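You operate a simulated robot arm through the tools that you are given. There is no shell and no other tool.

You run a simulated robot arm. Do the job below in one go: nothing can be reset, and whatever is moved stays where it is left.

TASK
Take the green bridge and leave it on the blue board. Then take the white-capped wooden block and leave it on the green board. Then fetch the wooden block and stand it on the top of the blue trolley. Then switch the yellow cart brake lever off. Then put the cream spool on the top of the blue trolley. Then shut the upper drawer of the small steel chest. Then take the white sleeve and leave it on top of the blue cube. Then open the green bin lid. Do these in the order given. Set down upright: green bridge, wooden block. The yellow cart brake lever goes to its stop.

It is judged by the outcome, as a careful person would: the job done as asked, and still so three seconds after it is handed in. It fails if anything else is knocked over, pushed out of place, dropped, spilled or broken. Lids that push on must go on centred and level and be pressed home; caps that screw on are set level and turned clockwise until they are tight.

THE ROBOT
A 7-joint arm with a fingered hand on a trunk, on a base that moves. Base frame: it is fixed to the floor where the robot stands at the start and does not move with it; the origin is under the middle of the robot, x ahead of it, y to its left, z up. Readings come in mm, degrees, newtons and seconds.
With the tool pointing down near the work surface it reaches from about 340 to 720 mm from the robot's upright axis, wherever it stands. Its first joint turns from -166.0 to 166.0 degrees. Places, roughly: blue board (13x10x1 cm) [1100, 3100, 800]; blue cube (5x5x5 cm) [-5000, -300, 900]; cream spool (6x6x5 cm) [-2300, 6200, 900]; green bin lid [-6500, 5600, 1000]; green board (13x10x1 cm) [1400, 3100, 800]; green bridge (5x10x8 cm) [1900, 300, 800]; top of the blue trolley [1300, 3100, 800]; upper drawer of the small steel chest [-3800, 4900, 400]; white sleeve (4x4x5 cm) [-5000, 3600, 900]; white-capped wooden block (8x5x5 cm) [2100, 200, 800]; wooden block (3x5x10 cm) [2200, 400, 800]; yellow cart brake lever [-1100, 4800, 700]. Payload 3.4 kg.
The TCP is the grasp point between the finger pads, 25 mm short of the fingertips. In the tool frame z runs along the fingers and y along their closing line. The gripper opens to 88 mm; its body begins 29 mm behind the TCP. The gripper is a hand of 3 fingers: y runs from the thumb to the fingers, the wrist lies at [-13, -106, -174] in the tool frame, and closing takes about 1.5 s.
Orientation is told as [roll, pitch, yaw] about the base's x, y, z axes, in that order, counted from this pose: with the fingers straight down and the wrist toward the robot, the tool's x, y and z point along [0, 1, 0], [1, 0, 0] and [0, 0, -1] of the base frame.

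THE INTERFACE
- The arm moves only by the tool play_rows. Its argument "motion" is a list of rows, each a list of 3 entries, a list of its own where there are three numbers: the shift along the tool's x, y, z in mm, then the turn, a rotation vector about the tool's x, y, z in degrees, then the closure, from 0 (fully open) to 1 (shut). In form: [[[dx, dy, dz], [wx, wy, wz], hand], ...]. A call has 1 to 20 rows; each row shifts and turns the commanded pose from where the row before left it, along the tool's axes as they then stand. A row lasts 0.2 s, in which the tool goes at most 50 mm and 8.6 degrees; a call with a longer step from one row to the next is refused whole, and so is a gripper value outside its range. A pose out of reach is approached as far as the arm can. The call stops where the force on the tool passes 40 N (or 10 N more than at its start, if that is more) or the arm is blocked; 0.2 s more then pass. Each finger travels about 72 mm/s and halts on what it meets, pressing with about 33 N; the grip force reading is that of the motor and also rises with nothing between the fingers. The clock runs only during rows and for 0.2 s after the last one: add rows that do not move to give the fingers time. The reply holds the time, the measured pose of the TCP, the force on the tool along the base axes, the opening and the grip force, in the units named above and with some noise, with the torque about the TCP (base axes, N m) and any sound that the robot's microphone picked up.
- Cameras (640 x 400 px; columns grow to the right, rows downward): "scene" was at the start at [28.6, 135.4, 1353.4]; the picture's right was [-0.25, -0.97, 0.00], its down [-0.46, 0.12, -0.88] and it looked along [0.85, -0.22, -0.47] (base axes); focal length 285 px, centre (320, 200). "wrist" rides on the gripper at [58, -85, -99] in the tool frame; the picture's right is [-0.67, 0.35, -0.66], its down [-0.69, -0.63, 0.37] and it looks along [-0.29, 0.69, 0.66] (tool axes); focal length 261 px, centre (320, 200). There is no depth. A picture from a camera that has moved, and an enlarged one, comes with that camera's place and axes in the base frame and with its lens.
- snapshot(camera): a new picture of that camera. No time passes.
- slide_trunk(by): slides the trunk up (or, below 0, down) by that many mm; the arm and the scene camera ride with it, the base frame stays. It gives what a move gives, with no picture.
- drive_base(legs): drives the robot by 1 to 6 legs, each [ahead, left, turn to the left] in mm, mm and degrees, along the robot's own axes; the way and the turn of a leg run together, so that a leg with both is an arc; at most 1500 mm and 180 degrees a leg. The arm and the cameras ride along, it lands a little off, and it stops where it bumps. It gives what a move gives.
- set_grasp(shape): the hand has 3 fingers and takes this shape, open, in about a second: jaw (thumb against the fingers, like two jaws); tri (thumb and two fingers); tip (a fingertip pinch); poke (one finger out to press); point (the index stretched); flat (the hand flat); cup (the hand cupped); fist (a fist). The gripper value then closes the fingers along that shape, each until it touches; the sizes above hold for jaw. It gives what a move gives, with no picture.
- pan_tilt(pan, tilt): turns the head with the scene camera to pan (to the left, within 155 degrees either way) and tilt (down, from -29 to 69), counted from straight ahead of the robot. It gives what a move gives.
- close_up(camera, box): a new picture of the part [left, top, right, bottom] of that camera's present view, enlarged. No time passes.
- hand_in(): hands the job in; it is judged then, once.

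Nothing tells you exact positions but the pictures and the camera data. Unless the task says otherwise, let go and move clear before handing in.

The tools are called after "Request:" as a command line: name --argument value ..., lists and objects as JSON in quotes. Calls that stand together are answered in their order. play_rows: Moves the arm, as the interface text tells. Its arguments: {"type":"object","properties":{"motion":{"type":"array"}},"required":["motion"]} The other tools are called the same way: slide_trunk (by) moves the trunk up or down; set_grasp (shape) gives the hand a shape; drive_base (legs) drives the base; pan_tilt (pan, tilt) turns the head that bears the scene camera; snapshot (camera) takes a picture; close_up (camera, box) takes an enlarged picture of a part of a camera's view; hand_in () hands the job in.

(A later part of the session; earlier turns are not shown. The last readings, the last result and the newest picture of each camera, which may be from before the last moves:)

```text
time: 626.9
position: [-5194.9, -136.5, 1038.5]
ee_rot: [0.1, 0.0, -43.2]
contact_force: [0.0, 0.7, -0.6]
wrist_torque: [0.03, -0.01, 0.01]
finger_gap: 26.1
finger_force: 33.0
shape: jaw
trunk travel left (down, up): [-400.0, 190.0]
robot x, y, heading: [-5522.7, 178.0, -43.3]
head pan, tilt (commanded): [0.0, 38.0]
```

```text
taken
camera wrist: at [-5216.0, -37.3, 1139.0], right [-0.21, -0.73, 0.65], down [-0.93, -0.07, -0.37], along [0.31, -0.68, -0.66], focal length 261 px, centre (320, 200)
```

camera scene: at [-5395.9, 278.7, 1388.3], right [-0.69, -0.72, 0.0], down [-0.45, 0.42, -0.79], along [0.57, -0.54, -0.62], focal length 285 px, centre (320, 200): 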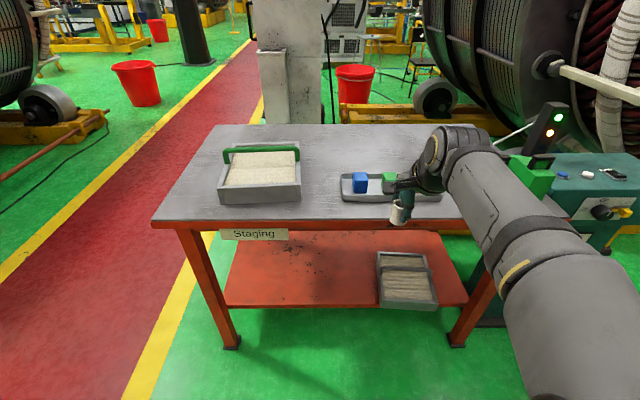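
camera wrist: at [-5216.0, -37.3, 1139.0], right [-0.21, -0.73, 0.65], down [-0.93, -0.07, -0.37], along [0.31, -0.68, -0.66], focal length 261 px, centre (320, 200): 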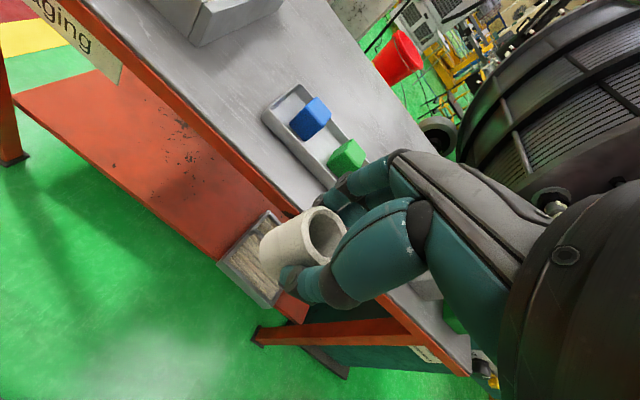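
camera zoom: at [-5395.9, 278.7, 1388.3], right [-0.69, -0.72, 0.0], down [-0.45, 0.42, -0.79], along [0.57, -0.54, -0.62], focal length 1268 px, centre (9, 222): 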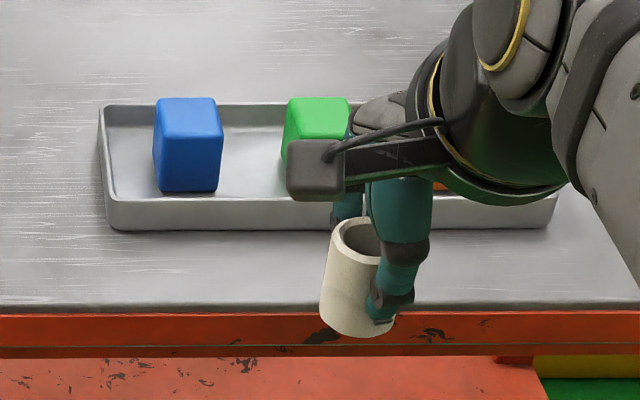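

The cube top is near [-4953, -307] at z ≈ 905–915. I'll move in so it's straight ahead within easy reach.

Request:
drive_base --legs '[[195, 37, 0]]'

Request:
pan_tilt --pan 0 --tilt 48

Request:
close_up --camera "scene" --box '[320, 130, 480, 240]'

Request:
close_up --camera "wrist" --box '[200, 90, 400, 290]'

```text
time: 628.5
position: [-5030.3, -245.9, 1037.4]
ee_rot: [0.1, 0.1, -43.5]
contact_force: [0.0, 0.0, -0.3]
wrist_torque: [0.01, -0.02, -0.01]
finger_gap: 26.0
finger_force: 33.4
shape: jaw
trunk travel left (down, up): [-400.0, 190.0]
robot x, y, heading: [-5357.4, 72.8, -43.4]
head pan, tilt (commanded): [0.0, 38.0]
```

```text
time: 629.2
position: [-5029.7, -245.3, 1037.6]
ee_rot: [0.1, 0.1, -43.4]
contact_force: [-0.7, -1.1, -0.6]
wrist_torque: [0.02, 0.02, -0.02]
finger_gap: 25.8
finger_force: 32.9
shape: jaw
trunk travel left (down, up): [-400.0, 190.0]
robot x, y, heading: [-5359.3, 74.6, -43.6]
head pan, tilt (commanded): [0.0, 48.0]
```

```text
3.64 times, centred on (400, 185) of scene
camera zoom: at [-5236.1, 176.4, 1373.8], right [-0.69, -0.72, 0.0], down [-0.54, 0.51, -0.67], along [0.48, -0.46, -0.74], focal length 1038 px, centre (29, 254)
```

zoom: 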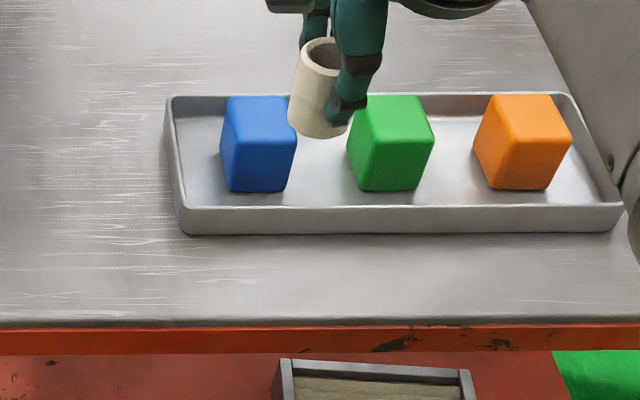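

```text
2.00 times, centred on (300, 190) of wrist
camera zoom: at [-5051.6, -145.2, 1139.0], right [-0.21, -0.73, 0.65], down [-0.93, -0.07, -0.37], along [0.31, -0.68, -0.66], focal length 521 px, centre (360, 220)
```

zoom: 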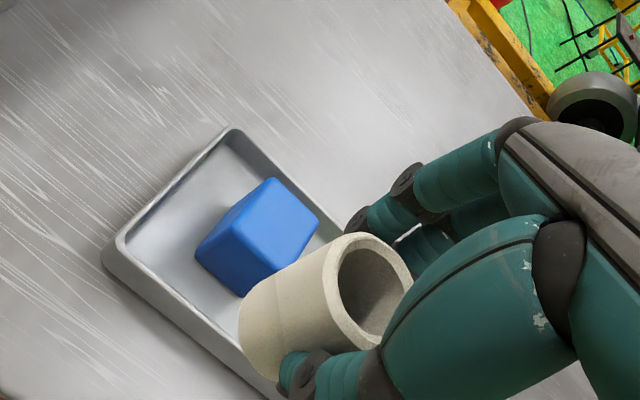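

Request:
close_up --camera "scene" --box '[380, 120, 440, 180]'

```text
6.67 times, centred on (410, 150) of scene
camera zoom: at [-5236.1, 176.4, 1373.8], right [-0.69, -0.72, 0.0], down [-0.54, 0.51, -0.67], along [0.48, -0.46, -0.74], focal length 1903 px, centre (-280, 533)
```

zoom: 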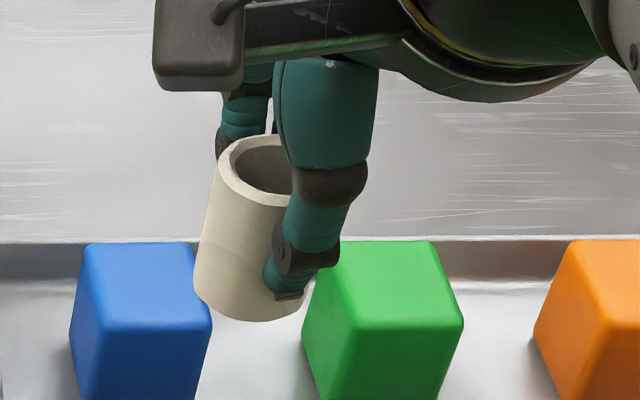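

The sleeve sits about 5 mm left and near of the TCP, tilted by only about 2°. I'll move it above the blue cube and hover to refine.

Request:
play_rows --motion '[[[0.6, 21, 0], [0, 0, 0], 1], [[0.6, 21, 0], [0, 0, 0], 1], [[0.6, 21, 10], [0, 0, 0], 1], [[0.6, 21, 15], [0, 0, 0], 1], [[0.6, 22, 15], [0, 0, 0], 1], [[0, 0, 15], [0, 0, 0], 1], [[0, 0, 0], [0, 0, 0], 1]]'

Request:
close_up --camera "scene" --box '[340, 110, 440, 180]'

Request:
close_up --camera "wrist" --box '[200, 130, 400, 330]'

```text
time: 630.8
position: [-4952.7, -314.8, 983.5]
ee_rot: [0.1, 0.1, -43.4]
contact_force: [-0.1, 0.0, -0.1]
wrist_torque: [0.0, -0.01, 0.01]
finger_gap: 25.8
finger_force: 33.1
shape: jaw
trunk travel left (down, up): [-400.0, 190.0]
robot x, y, heading: [-5356.8, 72.0, -43.6]
head pan, tilt (commanded): [0.0, 48.0]
```

```text
5.71 times, centred on (390, 145) of scene
camera zoom: at [-5236.2, 176.5, 1373.8], right [-0.69, -0.72, 0.0], down [-0.54, 0.51, -0.67], along [0.48, -0.46, -0.74], focal length 1631 px, centre (-80, 514)
```

zoom: 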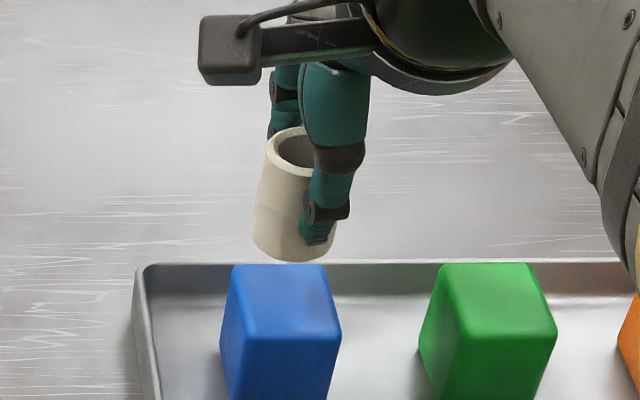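

```text
2.00 times, centred on (300, 230) of wrist
camera zoom: at [-4973.7, -214.5, 1084.6], right [-0.21, -0.73, 0.65], down [-0.93, -0.07, -0.37], along [0.31, -0.68, -0.66], focal length 521 px, centre (360, 140)
```

zoom: 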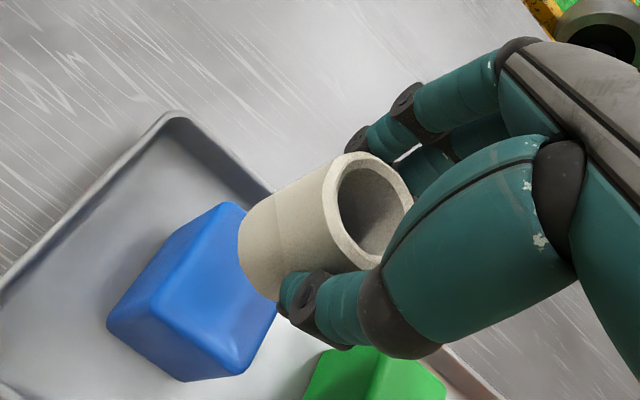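

It's aligned within a few millimetres by the scene camera. I'll lower most of the gap and look again where parallax is small.

Request:
play_rows --motion '[[[0, 0, 8], [0, 0, 0], 1], [[0, 0, 8], [0, 0, 0], 1], [[0, 0, 4], [0, 0, 0], 1], [[0, 0, 0], [0, 0, 0], 1]]'

Request:
close_up --camera "scene" --box '[350, 130, 420, 185]'

Request:
close_up --camera "wrist" --box '[200, 130, 400, 330]'

```text
time: 631.8
position: [-4950.6, -315.0, 964.5]
ee_rot: [0.0, 0.1, -43.5]
contact_force: [0.0, 0.6, -0.4]
wrist_torque: [0.01, -0.04, 0.0]
finger_gap: 25.8
finger_force: 32.9
shape: jaw
trunk travel left (down, up): [-400.0, 190.0]
robot x, y, heading: [-5359.1, 78.0, -43.7]
head pan, tilt (commanded): [0.0, 48.0]
```

```text
7.27 times, centred on (385, 158) of scene
camera zoom: at [-5236.1, 176.4, 1373.8], right [-0.69, -0.72, 0.0], down [-0.54, 0.51, -0.67], along [0.48, -0.46, -0.74], focal length 2076 px, centre (-153, 509)
```

zoom: 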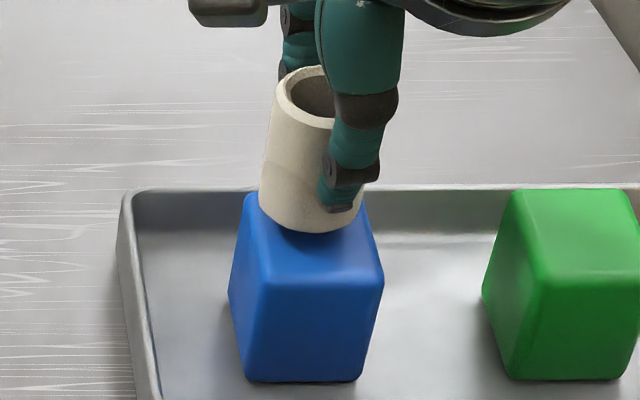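

```text
2.00 times, centred on (300, 230) of wrist
camera zoom: at [-4972.3, -215.4, 1064.5], right [-0.21, -0.73, 0.65], down [-0.93, -0.06, -0.37], along [0.31, -0.68, -0.66], focal length 521 px, centre (360, 140)
```

zoom: 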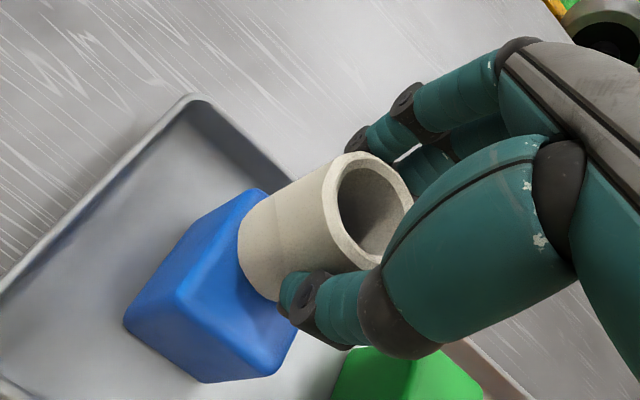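

The sleeve bottom is nearly centred over the cube and slightly left. I'll trim 4 mm right and lower gently.

Request:
play_rows --motion '[[[-4, -0.5, 2], [0, 0, 0], 1], [[0, 0, 3], [0, 0, 0], 1], [[0, 0, 2], [0, 0, 0], 1], [[0, 0, 0], [0, 0, 0], 1]]'

Request:
play_rows --motion '[[[0, 0, 1.5], [0, 0, 0], 1], [[0, 0, 0], [0, 0, 0], 1]]'

Request:
close_up --camera "scene" --box '[350, 130, 420, 185]'

Request:
close_up --camera "wrist" --box '[200, 130, 400, 330]'

```text
time: 632.8
position: [-4954.9, -318.0, 957.5]
ee_rot: [0.0, -0.1, -43.4]
contact_force: [0.4, 0.8, 1.5]
wrist_torque: [0.0, -0.02, -0.03]
finger_gap: 25.8
finger_force: 33.2
shape: jaw
trunk travel left (down, up): [-400.0, 190.0]
robot x, y, heading: [-5360.7, 76.7, -43.6]
head pan, tilt (commanded): [0.0, 48.0]
```

```text
time: 633.4
position: [-4954.6, -317.4, 955.9]
ee_rot: [0.1, -0.1, -43.4]
contact_force: [1.7, 0.1, 9.3]
wrist_torque: [-0.07, -0.13, 0.0]
finger_gap: 26.1
finger_force: 33.6
shape: jaw
trunk travel left (down, up): [-400.0, 190.0]
robot x, y, heading: [-5358.4, 76.7, -43.8]
head pan, tilt (commanded): [0.0, 48.0]
```

```text
7.27 times, centred on (385, 158) of scene
camera zoom: at [-5236.6, 176.9, 1373.9], right [-0.69, -0.72, 0.0], down [-0.54, 0.51, -0.67], along [0.48, -0.46, -0.74], focal length 2076 px, centre (-153, 509)
```

zoom: 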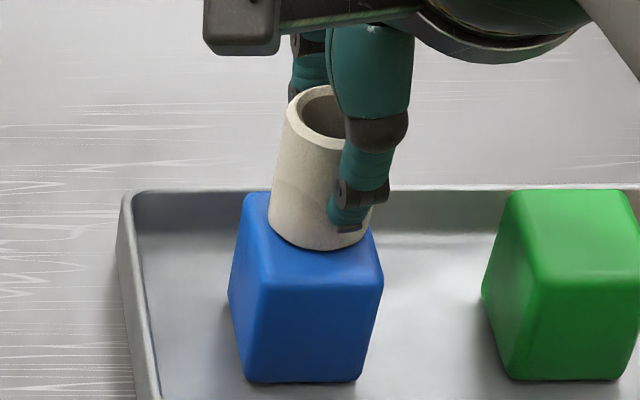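

```text
2.00 times, centred on (300, 230) of wrist
camera zoom: at [-4976.1, -218.1, 1056.3], right [-0.21, -0.73, 0.65], down [-0.93, -0.07, -0.37], along [0.31, -0.68, -0.66], focal length 521 px, centre (360, 140)
```

zoom: 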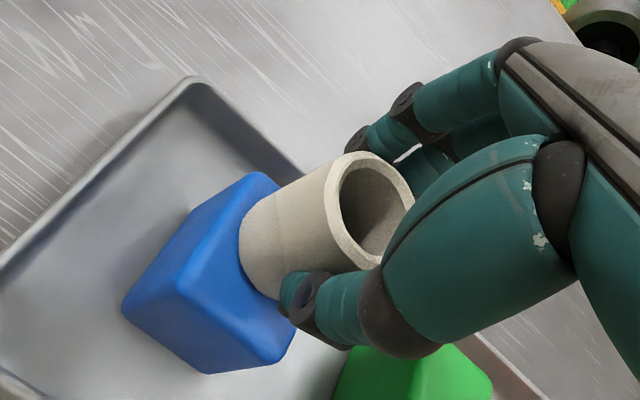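

It touched down, but the view shows the sleeve sitting about 10 mm too far back and 4 mm right on the cube. I'll lift slightly, re-centre and lower again.

Request:
play_rows --motion '[[[0, 0, -4], [0, 0, 0], 1], [[0, 0, -4], [0, 0, 0], 1], [[3.5, -9, 0], [0, 0, 0], 1], [[0, 0, 0], [0, 0, 0], 1]]'

Request:
close_up --camera "scene" --box '[350, 130, 420, 185]'

Request:
close_up --camera "wrist" --box '[200, 130, 400, 330]'

```text
time: 634.4
position: [-4957.8, -310.1, 963.4]
ee_rot: [0.1, 0.2, -43.5]
contact_force: [-0.2, -0.2, -0.8]
wrist_torque: [0.02, 0.01, 0.01]
finger_gap: 26.2
finger_force: 33.1
shape: jaw
trunk travel left (down, up): [-400.0, 190.0]
robot x, y, heading: [-5358.7, 78.6, -43.2]
head pan, tilt (commanded): [0.0, 48.0]
```

```text
7.27 times, centred on (385, 158) of scene
camera zoom: at [-5236.2, 176.5, 1373.8], right [-0.69, -0.72, 0.0], down [-0.54, 0.51, -0.67], along [0.48, -0.46, -0.74], focal length 2076 px, centre (-153, 509)
```

zoom: 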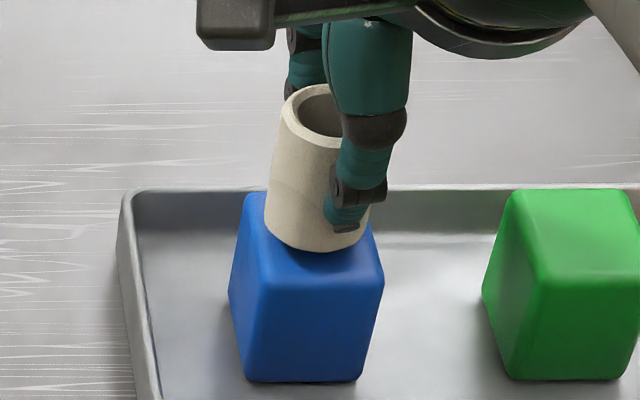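

```text
2.00 times, centred on (300, 230) of wrist
camera zoom: at [-4979.4, -210.0, 1063.7], right [-0.21, -0.73, 0.65], down [-0.93, -0.06, -0.37], along [0.31, -0.68, -0.66], focal length 521 px, centre (360, 140)
```

zoom: 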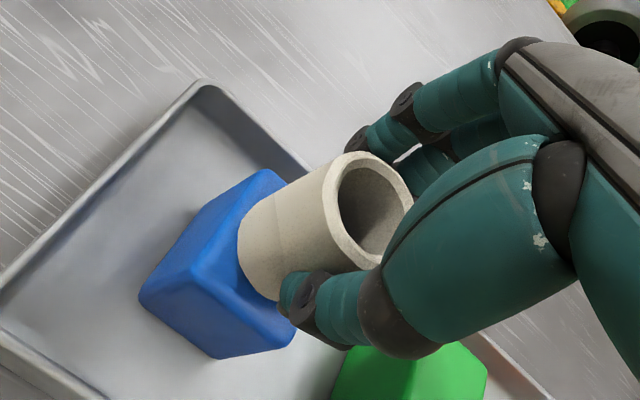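

Now it's centred. I'll lower to contact.

Request:
play_rows --motion '[[[0, -1, 3], [0, 0, 0], 1], [[0, 0, 2], [0, 0, 0], 1], [[0, 0, 1.5], [0, 0, 0], 1], [[0, 0, 0], [0, 0, 0], 1]]'

Request:
close_up --camera "scene" --box '[350, 130, 420, 185]'

```text
time: 635.4
position: [-4959.0, -309.5, 956.7]
ee_rot: [0.1, 0.1, -43.5]
contact_force: [-0.3, -0.2, 1.1]
wrist_torque: [0.01, 0.0, 0.02]
finger_gap: 26.1
finger_force: 33.2
shape: jaw
trunk travel left (down, up): [-400.0, 190.0]
robot x, y, heading: [-5355.8, 75.9, -43.6]
head pan, tilt (commanded): [0.0, 48.0]
```

```text
7.27 times, centred on (385, 158) of scene
camera zoom: at [-5236.2, 176.5, 1373.8], right [-0.69, -0.72, 0.0], down [-0.54, 0.51, -0.67], along [0.48, -0.46, -0.74], focal length 2076 px, centre (-153, 509)
```

zoom: 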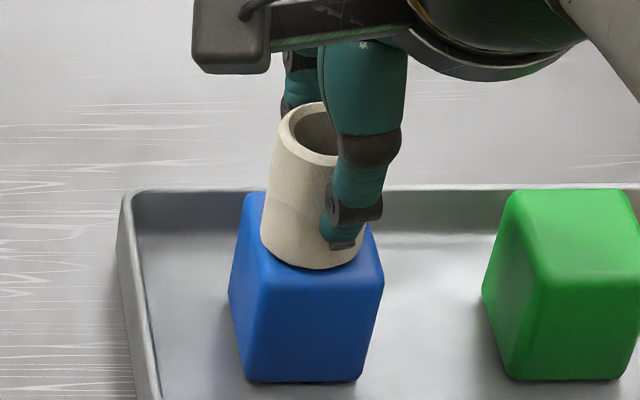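

Well centred on the cube. I'll settle 1 mm and release slowly.

Request:
play_rows --motion '[[[0, 0, 1.2], [0, 0, 0], 1], [[0, 0, 0], [0, 0, 0], 1]]'

Request:
play_rows --motion '[[[0, 0, 0], [0, 0, 0], 0.85], [[0, 0, 0], [0, 0, 0], 0.72], [[0, 0, 0], [0, 0, 0], 0.6], [[0, 0, 0], [0, 0, 0], 0.45], [[0, 0, 0], [0, 0, 0], 0.3], [[0, 0, 0], [0, 0, 0], 0.15], [[0, 0, 0], [0, 0, 0], 0], [[0, 0, 0], [0, 0, 0], 0], [[0, 0, 0], [0, 0, 0], 0]]'

Request:
close_up --camera "scene" --box '[350, 130, 420, 185]'

Request:
snapshot --camera "wrist"

```text
time: 636.0
position: [-4959.3, -308.7, 956.0]
ee_rot: [0.2, 0.0, -43.5]
contact_force: [1.3, -1.6, 6.9]
wrist_torque: [-0.07, -0.11, -0.01]
finger_gap: 26.0
finger_force: 32.8
shape: jaw
trunk travel left (down, up): [-400.0, 190.0]
robot x, y, heading: [-5357.1, 75.6, -43.5]
head pan, tilt (commanded): [0.0, 48.0]
```

```text
time: 638.0
position: [-4959.6, -309.0, 955.8]
ee_rot: [0.1, 0.1, -43.4]
contact_force: [0.1, -0.7, 0.8]
wrist_torque: [0.05, -0.02, -0.02]
finger_gap: 87.5
finger_force: 0.2
shape: jaw
trunk travel left (down, up): [-400.0, 190.0]
robot x, y, heading: [-5356.8, 76.5, -43.3]
head pan, tilt (commanded): [0.0, 48.0]
```

```text
7.27 times, centred on (385, 158) of scene
camera zoom: at [-5236.1, 176.4, 1373.8], right [-0.69, -0.72, 0.0], down [-0.54, 0.51, -0.67], along [0.48, -0.46, -0.74], focal length 2076 px, centre (-153, 509)
```

zoom: 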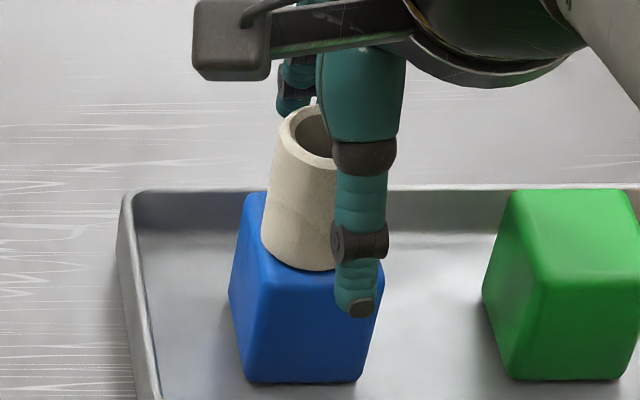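

```text
taken
camera wrist: at [-4980.6, -208.5, 1055.5], right [-0.21, -0.73, 0.65], down [-0.93, -0.06, -0.37], along [0.31, -0.68, -0.66], focal length 261 px, centre (320, 200)
```

wrist: 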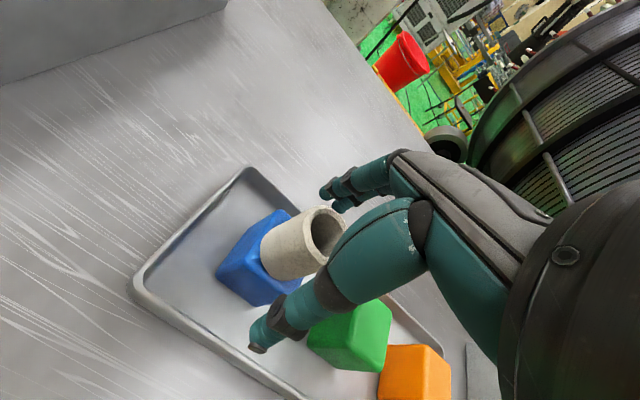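

The sleeve stands on the cube. I'll rise straight up slowly and verify.

Request:
play_rows --motion '[[[0, 0, -6], [0, 0, 0], 0], [[0, 0, -10], [0, 0, 0], 0], [[0, 0, -15], [0, 0, 0], 0], [[0, 0, -20], [0, 0, 0], 0], [[0, 0, -25], [0, 0, 0], 0], [[0, 0, -25], [0, 0, 0], 0], [[0, 0, 0], [0, 0, 0], 0]]'

Request:
close_up --camera "scene" --box '[320, 110, 460, 200]'

Request:
close_up --camera "wrist" --box '[180, 150, 380, 350]'

```text
time: 639.6
position: [-4961.8, -307.6, 1055.8]
ee_rot: [0.0, 0.1, -43.4]
contact_force: [0.4, -0.4, 0.8]
wrist_torque: [0.02, 0.01, 0.02]
finger_gap: 87.6
finger_force: 0.0
shape: jaw
trunk travel left (down, up): [-400.0, 190.0]
robot x, y, heading: [-5360.0, 72.9, -43.8]
head pan, tilt (commanded): [0.0, 48.0]
```

```text
4.44 times, centred on (390, 155) of scene
camera zoom: at [-5236.1, 176.4, 1373.8], right [-0.69, -0.72, 0.0], down [-0.54, 0.51, -0.67], along [0.48, -0.46, -0.74], focal length 1268 px, centre (9, 400)
```

zoom: 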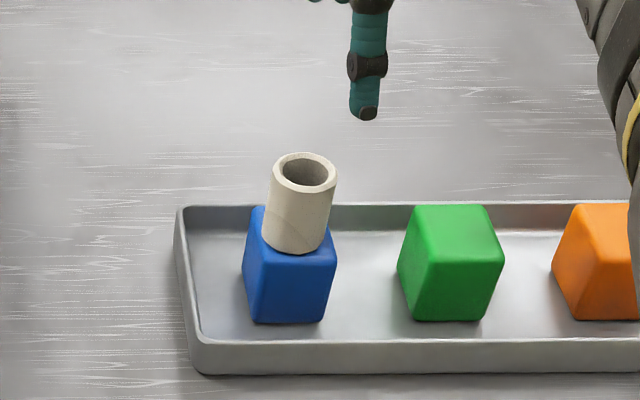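

```text
2.00 times, centred on (280, 250) of wrist
camera zoom: at [-4983.0, -207.9, 1156.9], right [-0.21, -0.73, 0.65], down [-0.93, -0.06, -0.37], along [0.31, -0.68, -0.66], focal length 521 px, centre (400, 100)
```

zoom: 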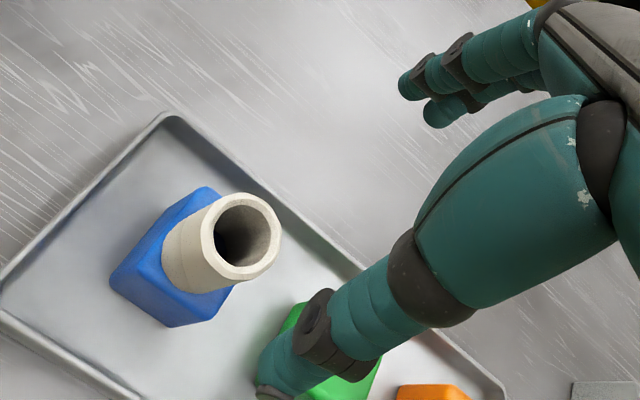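

The white sleeve is standing squarely on the blue cube. The last job is the green bin lid on the rear wall rack, so I'll retract the arm and drive back.

Request:
play_rows --motion '[[[0, -25, 0], [0, 0, 0], 0], [[0, -25, 0], [0, 0, 0], 0], [[0, -25, 0], [0, 0, 0], 0], [[0, -25, 0], [0, 0, 0], 0], [[0, 0, 0], [0, 0, 0], 0]]'

Request:
drive_base --legs '[[-310, 0, 0], [0, 820, 0], [0, 810, 0]]'

```text
time: 640.8
position: [-5033.3, -241.6, 1055.0]
ee_rot: [0.0, 0.1, -43.4]
contact_force: [-0.1, 0.1, 0.0]
wrist_torque: [-0.03, 0.05, 0.0]
finger_gap: 87.4
finger_force: 0.2
shape: jaw
trunk travel left (down, up): [-400.0, 190.0]
robot x, y, heading: [-5359.4, 73.7, -43.5]
head pan, tilt (commanded): [0.0, 48.0]
```

```text
time: 650.7
position: [-4131.5, 1107.8, 1053.9]
ee_rot: [0.2, 0.1, -44.5]
contact_force: [-0.6, -0.6, -0.1]
wrist_torque: [-0.03, 0.0, -0.04]
finger_gap: 87.4
finger_force: 0.0
shape: jaw
trunk travel left (down, up): [-400.0, 190.0]
robot x, y, heading: [-4449.4, 1430.5, -44.6]
head pan, tilt (commanded): [0.0, 48.0]
```

Request:
drive_base --legs '[[0, 0, 1.1], [-1450, 0, 0], [-1450, 0, 0]]'

```text
time: 665.2
position: [-6228.1, 3154.7, 1054.8]
ee_rot: [0.1, 0.2, -46.4]
contact_force: [-0.6, -0.2, 0.5]
wrist_torque: [-0.02, 0.03, -0.01]
finger_gap: 87.3
finger_force: 0.1
shape: jaw
trunk travel left (down, up): [-400.0, 190.0]
robot x, y, heading: [-6537.7, 3487.0, -46.6]
head pan, tilt (commanded): [0.0, 48.0]
```

Request:
drive_base --legs '[[0, 0, -90], [0, 0, -87], [0, -780, 0], [0, -780, 0]]'

Request:
pan_tilt --pan 0 --tilt 28

Request:
snapshot --camera "scene"

```text
time: 680.4
position: [-5967.7, 4992.0, 1054.7]
ee_rot: [0.2, 0.1, 143.9]
contact_force: [0.0, 0.0, 0.8]
wrist_torque: [0.01, -0.02, 0.0]
finger_gap: 87.5
finger_force: 0.1
shape: jaw
trunk travel left (down, up): [-400.0, 190.0]
robot x, y, heading: [-5603.9, 4716.0, 143.7]
head pan, tilt (commanded): [0.0, 48.0]
```

```text
time: 681.2
position: [-5968.3, 4991.7, 1054.6]
ee_rot: [0.1, 0.1, 143.9]
contact_force: [0.3, 0.1, 0.0]
wrist_torque: [-0.01, -0.01, -0.01]
finger_gap: 87.7
finger_force: 0.0
shape: jaw
trunk travel left (down, up): [-400.0, 190.0]
robot x, y, heading: [-5604.7, 4715.5, 143.5]
head pan, tilt (commanded): [0.0, 28.0]
```

```text
taken
camera scene: at [-5722.4, 4610.5, 1403.7], right [0.59, 0.81, 0.0], down [0.38, -0.28, -0.88], along [-0.71, 0.52, -0.47], focal length 285 px, centre (320, 200)
```

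scene: 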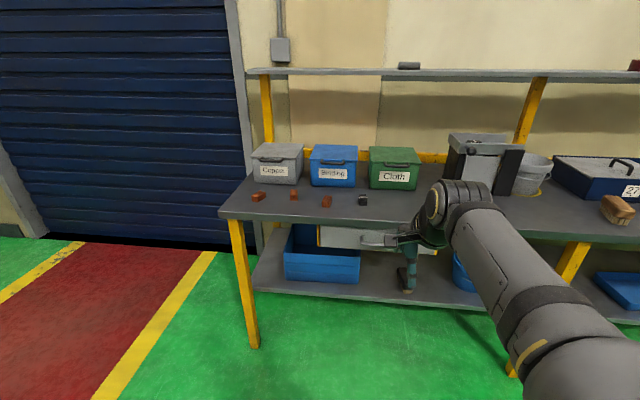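

I see the row of bins: grey "Copper", blue "Binding" and green "Cloth", with hinged lids and front handles. I'll zoom in on the green one.

Request:
close_up --camera "scene" --box '[300, 120, 480, 230]'

Request:
snapshot --camera "wrist"

```text
3.56 times, centred on (390, 175) of scene
camera zoom: at [-5722.4, 4610.5, 1403.7], right [0.59, 0.81, 0.0], down [0.38, -0.28, -0.88], along [-0.71, 0.52, -0.47], focal length 1015 px, centre (71, 289)
```

zoom: 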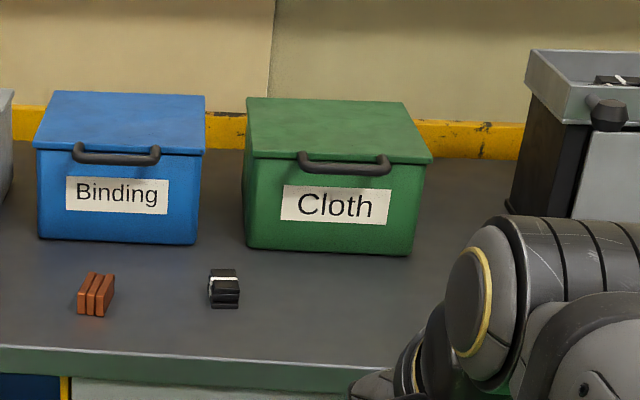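

```text
taken
camera wrist: at [-5932.9, 4894.9, 1154.9], right [0.11, 0.75, 0.65], down [0.91, 0.18, -0.37], along [-0.39, 0.64, -0.66], focal length 261 px, centre (320, 200)
```

wrist: 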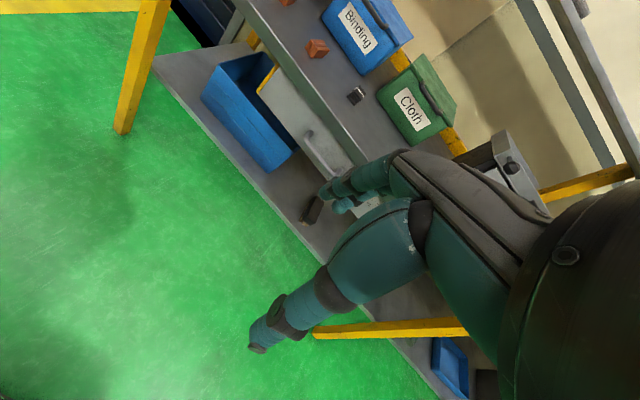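

The green "Cloth" bin's lid hinges at the back and has a handle bar on its front edge. I'll square up and move in front of it.

Request:
drive_base --legs '[[0, 0, -3.3], [300, -56, 0], [175, 0, 0]]'

Request:
pan_tilt --pan -10 --tilt 35

Request:
snapshot --camera "scene"

Request:
snapshot --camera "wrist"

```text
time: 684.8
position: [-6273.0, 5351.0, 1054.7]
ee_rot: [0.0, 0.2, 140.5]
contact_force: [0.0, -0.4, 1.2]
wrist_torque: [0.02, -0.01, 0.0]
finger_gap: 87.7
finger_force: 0.0
shape: jaw
trunk travel left (down, up): [-400.0, 190.0]
robot x, y, heading: [-5926.3, 5057.6, 140.3]
head pan, tilt (commanded): [0.0, 28.0]
```

```text
time: 685.5
position: [-6273.2, 5350.9, 1054.2]
ee_rot: [0.2, 0.1, 140.5]
contact_force: [0.4, 0.1, 0.3]
wrist_torque: [0.02, 0.01, 0.0]
finger_gap: 87.6
finger_force: 0.1
shape: jaw
trunk travel left (down, up): [-400.0, 190.0]
robot x, y, heading: [-5925.2, 5055.8, 140.5]
head pan, tilt (commanded): [-10.0, 35.0]
```

```text
taken
camera scene: at [-6036.8, 4965.3, 1392.8], right [0.76, 0.65, 0.0], down [0.37, -0.44, -0.82], along [-0.53, 0.63, -0.57], focal length 285 px, centre (320, 200)
```

scene: 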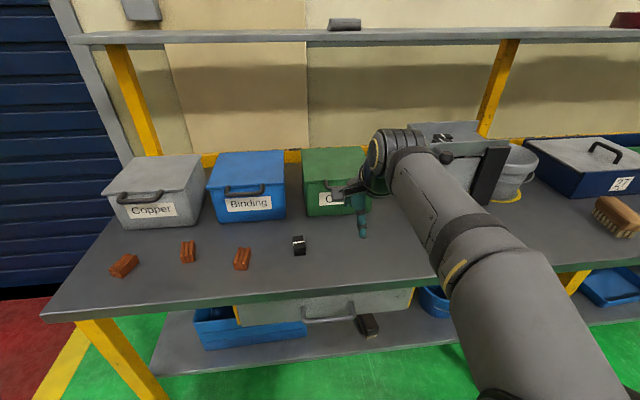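

```text
taken
camera wrist: at [-6243.4, 5252.7, 1154.9], right [0.16, 0.74, 0.65], down [0.92, 0.13, -0.37], along [-0.35, 0.66, -0.66], focal length 261 px, centre (320, 200)
```

wrist: 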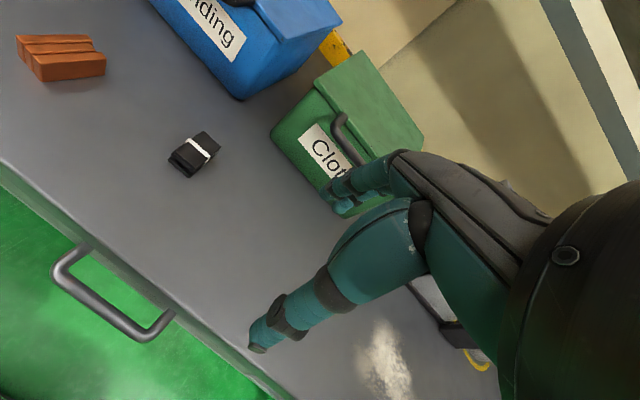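

Request:
close_up --camera "wrist" --box '[250, 30, 450, 230]'

Request:
close_up --camera "scene" --box '[280, 130, 400, 240]'

```text
2.00 times, centred on (350, 130) of wrist
camera zoom: at [-6243.4, 5252.7, 1154.9], right [0.16, 0.74, 0.65], down [0.92, 0.13, -0.37], along [-0.35, 0.66, -0.66], focal length 521 px, centre (260, 340)
```

zoom: 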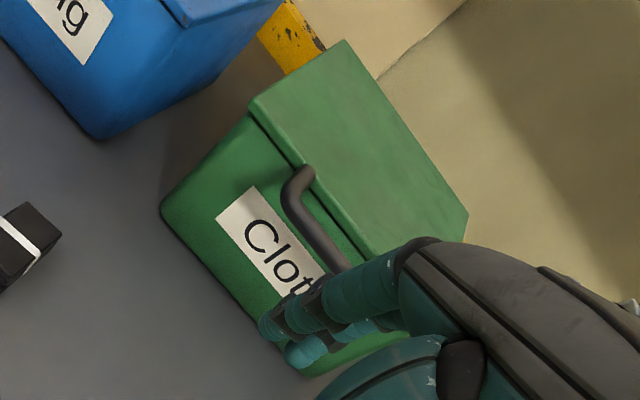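

```text
3.64 times, centred on (340, 185) of scene
camera zoom: at [-6036.8, 4965.3, 1392.8], right [0.76, 0.65, 0.0], down [0.37, -0.44, -0.82], along [-0.53, 0.63, -0.57], focal length 1038 px, centre (247, 254)
```

zoom: 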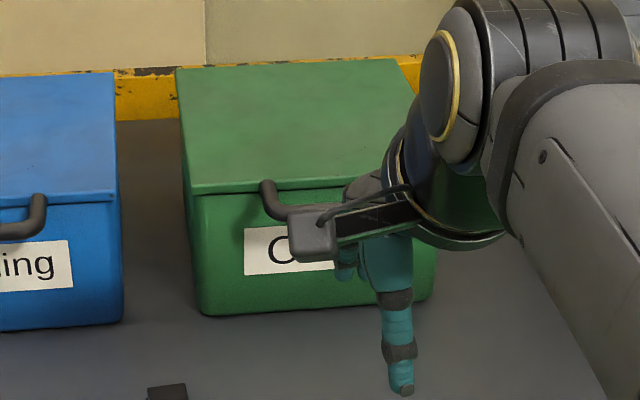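

The lid front edge is at about [-6416, 5503, 996] and hinges about 213 mm further back. I plan to straddle the front edge with the hand tilted 45° forward, thumb under the handle, and swing the lid up. First I'll align, move closer and raise the trunk.

Request:
drive_base --legs '[[0, 0, -4], [55, 0, 0]]'

Request:
slide_trunk --by 150

Request:
pan_tilt --pan -10 --tilt 40

Request:
snapshot --camera "scene"

Request:
snapshot --camera "wrist"

```text
time: 686.9
position: [-6290.6, 5412.0, 1054.6]
ee_rot: [0.0, 0.1, 136.5]
contact_force: [0.2, -0.7, 0.6]
wrist_torque: [-0.02, -0.02, 0.01]
finger_gap: 87.9
finger_force: 0.2
shape: jaw
trunk travel left (down, up): [-400.0, 190.0]
robot x, y, heading: [-5962.7, 5098.3, 136.4]
head pan, tilt (commanded): [-10.0, 35.0]
```

```text
time: 688.6
position: [-6289.1, 5411.5, 1204.0]
ee_rot: [0.2, 0.1, 136.5]
contact_force: [0.0, 0.1, 0.3]
wrist_torque: [-0.04, -0.02, -0.01]
finger_gap: 87.6
finger_force: 0.0
shape: jaw
trunk travel left (down, up): [-550.0, 40.0]
robot x, y, heading: [-5967.1, 5092.7, 136.5]
head pan, tilt (commanded): [-10.0, 35.0]
```

```text
time: 689.3
position: [-6290.0, 5411.6, 1205.2]
ee_rot: [0.1, 0.2, 136.5]
contact_force: [0.1, 0.0, -0.1]
wrist_torque: [-0.01, 0.02, 0.01]
finger_gap: 87.9
finger_force: 0.2
shape: jaw
trunk travel left (down, up): [-550.0, 40.0]
robot x, y, heading: [-5963.3, 5095.2, 136.3]
head pan, tilt (commanded): [-10.0, 40.0]
```

```text
taken
camera scene: at [-6079.8, 5007.7, 1535.3], right [0.81, 0.59, 0.0], down [0.38, -0.52, -0.77], along [-0.45, 0.62, -0.64], focal length 285 px, centre (320, 200)
```

scene: 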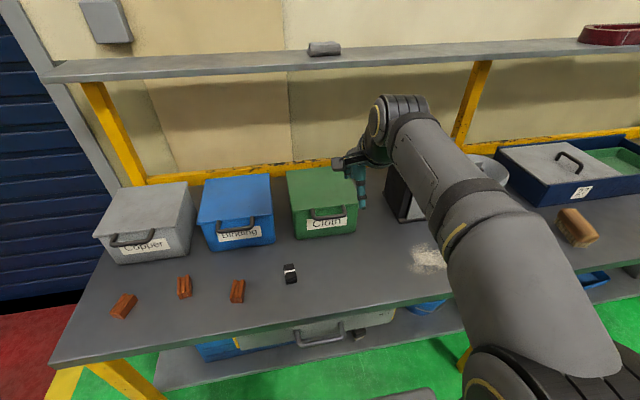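

```text
taken
camera wrist: at [-6267.7, 5311.2, 1304.8], right [0.21, 0.73, 0.65], down [0.93, 0.06, -0.37], along [-0.31, 0.68, -0.66], focal length 261 px, centre (320, 200)
```

wrist: 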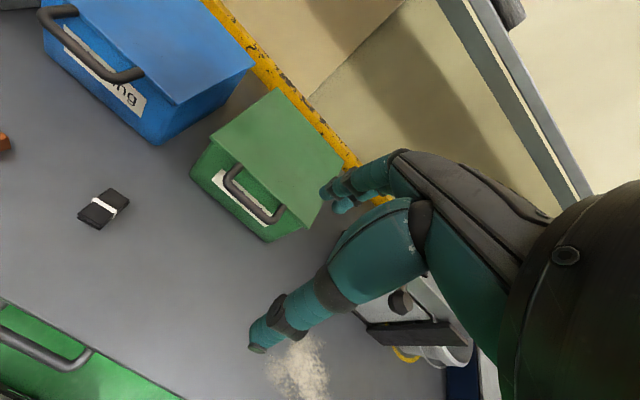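

Request:
close_up --camera "wrist" --box '[180, 80, 360, 250]'

Request:
close_up --camera "scene" --box '[270, 150, 390, 250]'

```text
2.35 times, centred on (270, 165) of wrist
camera zoom: at [-6267.7, 5311.2, 1304.8], right [0.21, 0.73, 0.65], down [0.93, 0.06, -0.37], along [-0.31, 0.68, -0.66], focal length 613 px, centre (438, 282)
```

zoom: 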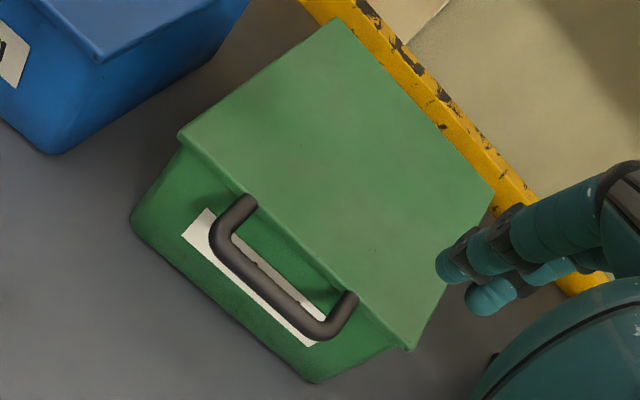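

```text
4.00 times, centred on (330, 200) of scene
camera zoom: at [-6079.8, 5007.7, 1535.3], right [0.81, 0.59, 0.0], down [0.38, -0.52, -0.77], along [-0.45, 0.62, -0.64], focal length 1142 px, centre (280, 200)
```

zoom: 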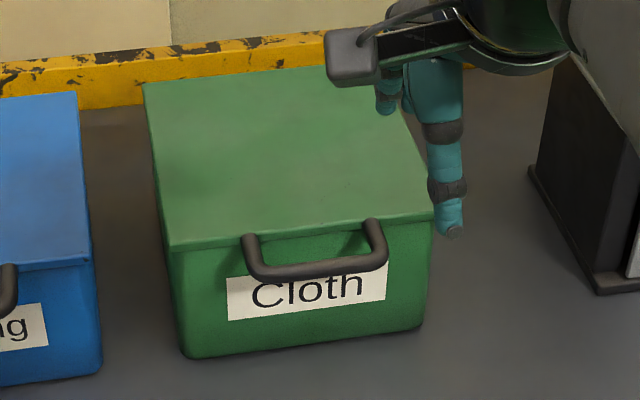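

The handle bar stands about 32 mm in front of the lid edge at z ≈ 990, so a thumb fits under it. I'll move over the front area and tilt the hand 45° forward.

Request:
play_rows --motion '[[[5, 20, 10], [0, 0, 0], 0], [[5, 20, 10], [0, 0, 0], 0], [[5, 20, 10], [0, 0, 0], 0], [[5, 20, 10], [0, 0, 0], 0], [[0, 0, 0], [-8.5, 0, 0], 0], [[0, 0, 0], [-8.5, 0, 0], 0], [[0, 0, 0], [-8.5, 0, 0], 0], [[0, 0, 0], [-8.5, 0, 0], 0], [[0, 0, 0], [-8.5, 0, 0], 0], [[0, 0, 0], [-2.5, 0, 0], 0], [[0, 0, 0], [0, 0, 0], 0]]'

Request:
snapshot --camera "scene"

Request:
snapshot --camera "wrist"

```text
time: 691.7
position: [-6363.1, 5451.6, 1162.5]
ee_rot: [0.2, -45.0, 136.3]
contact_force: [0.4, 0.2, 0.5]
wrist_torque: [-0.01, -0.01, 0.03]
finger_gap: 87.6
finger_force: 0.1
shape: jaw
trunk travel left (down, up): [-550.0, 40.0]
robot x, y, heading: [-5963.5, 5095.1, 136.3]
head pan, tilt (commanded): [-10.0, 40.0]
```

```text
taken
camera scene: at [-6079.8, 5007.7, 1535.2], right [0.81, 0.59, 0.0], down [0.38, -0.52, -0.77], along [-0.45, 0.62, -0.64], focal length 285 px, centre (320, 200)
```

scene: 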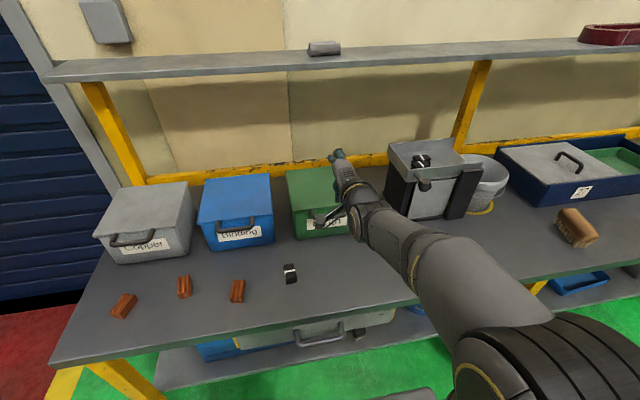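

```text
taken
camera wrist: at [-6306.5, 5320.0, 1175.2], right [0.62, 0.34, 0.71], down [0.61, 0.37, -0.71], along [-0.5, 0.87, 0.02], focal length 261 px, centre (320, 200)
```

wrist: 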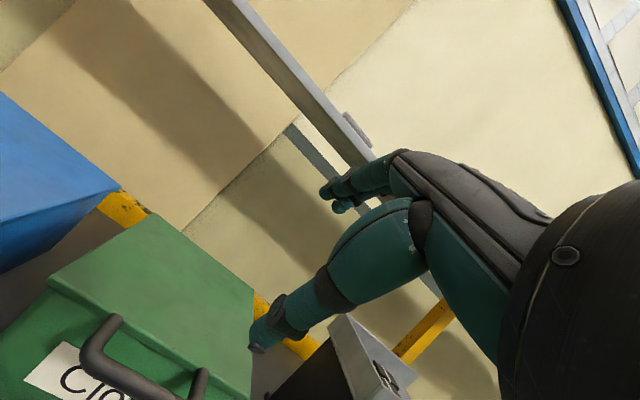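

The tilt works. I'll descend in front of the bin so the thumb is below handle level and the fingers are above the lid.

Request:
play_rows --motion '[[[0, -15.9, 15.9], [0, 0, 0], 0], [[0, -15.9, 15.9], [0, 0, 0], 0], [[0, -15.9, 15.9], [0, 0, 0], 0], [[0, -15.9, 15.9], [0, 0, 0], 0], [[0, -15.9, 15.9], [0, 0, 0], 0], [[0, -15.9, 15.9], [0, 0, 0], 0], [[0, -12, 12], [0, 0, 0], 0], [[0, 0, 0], [0, 0, 0], 0]]'

Request:
close_up --camera "scene" --box '[270, 140, 430, 260]'

Request:
snapshot --camera "wrist"

```text
time: 693.5
position: [-6363.3, 5450.3, 1011.4]
ee_rot: [0.1, -45.0, 136.4]
contact_force: [-0.5, -0.2, -0.6]
wrist_torque: [0.02, 0.01, 0.0]
finger_gap: 87.8
finger_force: 0.1
shape: jaw
trunk travel left (down, up): [-550.0, 40.0]
robot x, y, heading: [-5965.2, 5096.3, 136.4]
head pan, tilt (commanded): [-10.0, 40.0]
```

```text
3.33 times, centred on (350, 200) of scene
camera zoom: at [-6079.8, 5007.7, 1535.2], right [0.81, 0.59, 0.0], down [0.38, -0.52, -0.77], along [-0.45, 0.62, -0.64], focal length 951 px, centre (220, 200)
```

zoom: 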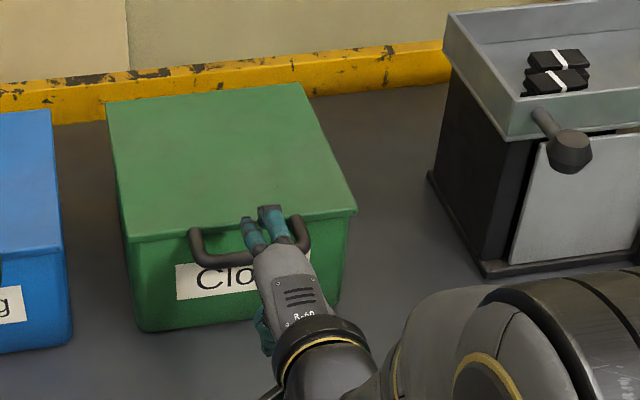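

```text
taken
camera wrist: at [-6307.2, 5319.0, 1022.9], right [0.62, 0.34, 0.71], down [0.61, 0.37, -0.71], along [-0.5, 0.87, 0.02], focal length 261 px, centre (320, 200)
```

wrist: 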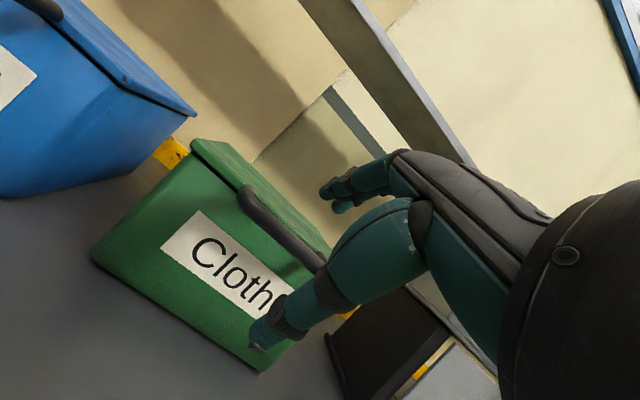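

The bar is framed between the thumb below and the fingers above. I'll move forward so the thumb goes under the bar and the fingers over the lid.

Request:
play_rows --motion '[[[0, 8.5, 8.5], [0, 0, 0], 0], [[0, 8.5, 8.5], [0, 0, 0], 0], [[0, 8.5, 8.5], [0, 0, 0], 0], [[0, 8.5, 8.5], [0, 0, 0], 0], [[0, 0, 0], [0, 0, 0], 0]]'

Request:
close_up --camera "scene" --box '[270, 140, 430, 260]'

Request:
snapshot --camera "wrist"

```text
time: 694.7
position: [-6398.2, 5485.1, 1012.0]
ee_rot: [0.2, -44.8, 136.4]
contact_force: [0.1, -0.7, 0.5]
wrist_torque: [-0.01, -0.01, -0.01]
finger_gap: 87.6
finger_force: 0.1
shape: jaw
trunk travel left (down, up): [-550.0, 40.0]
robot x, y, heading: [-5962.9, 5094.6, 136.4]
head pan, tilt (commanded): [-10.0, 40.0]
```

```text
3.33 times, centred on (350, 200) of scene
camera zoom: at [-6079.8, 5007.7, 1535.2], right [0.81, 0.59, 0.0], down [0.38, -0.52, -0.77], along [-0.45, 0.62, -0.64], focal length 951 px, centre (220, 200)
```

zoom: 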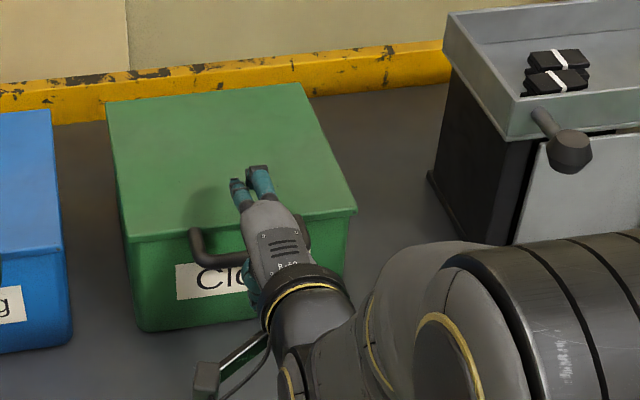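

```text
taken
camera wrist: at [-6342.7, 5353.0, 1023.4], right [0.62, 0.34, 0.71], down [0.61, 0.37, -0.7], along [-0.5, 0.87, 0.02], focal length 261 px, centre (320, 200)
```

wrist: 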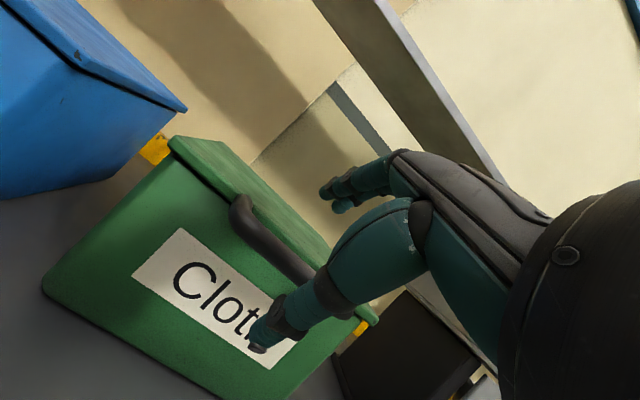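

Request:
play_rows --motion '[[[0, 7, 7], [0, 0, 0], 0], [[0, 7, 7], [0, 0, 0], 0], [[0, 5, 5], [0, 0, 0], 0], [[0, 0, 0], [0, 0, 0], 0]]'

Request:
close_up --camera "scene" --box '[270, 140, 430, 260]'

Request:
snapshot --camera "wrist"

```text
time: 695.7
position: [-6415.5, 5502.9, 1012.5]
ee_rot: [0.1, -44.9, 136.4]
contact_force: [-0.2, 0.3, -0.4]
wrist_torque: [-0.01, -0.05, 0.01]
finger_gap: 87.9
finger_force: 0.1
shape: jaw
trunk travel left (down, up): [-550.0, 40.0]
robot x, y, heading: [-5961.1, 5092.3, 136.2]
head pan, tilt (commanded): [-10.0, 40.0]
```

```text
3.33 times, centred on (350, 200) of scene
camera zoom: at [-6079.8, 5007.8, 1535.2], right [0.81, 0.59, 0.0], down [0.38, -0.52, -0.77], along [-0.45, 0.62, -0.64], focal length 951 px, centre (220, 200)
```

zoom: 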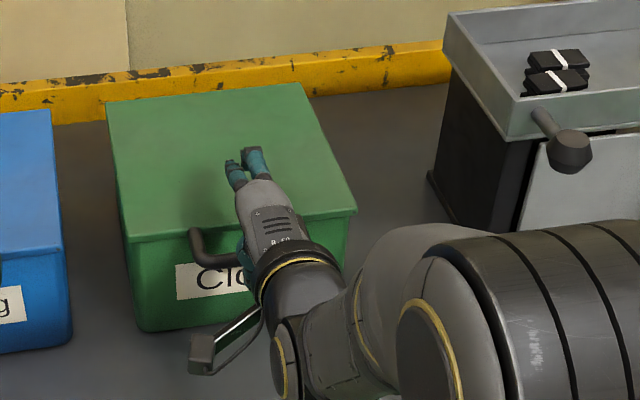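

```text
taken
camera wrist: at [-6360.6, 5371.0, 1023.4], right [0.62, 0.34, 0.71], down [0.61, 0.37, -0.71], along [-0.5, 0.87, 0.02], focal length 261 px, centre (320, 200)
```

wrist: 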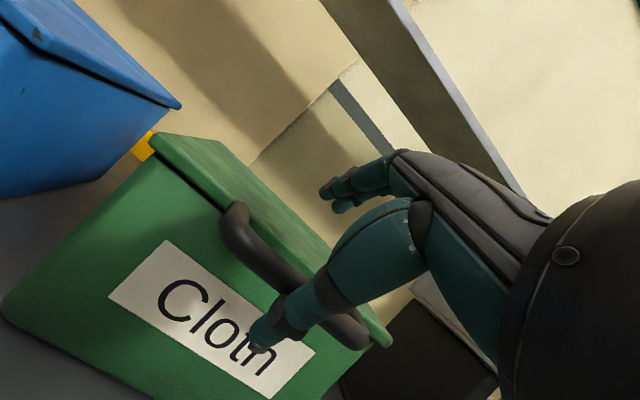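

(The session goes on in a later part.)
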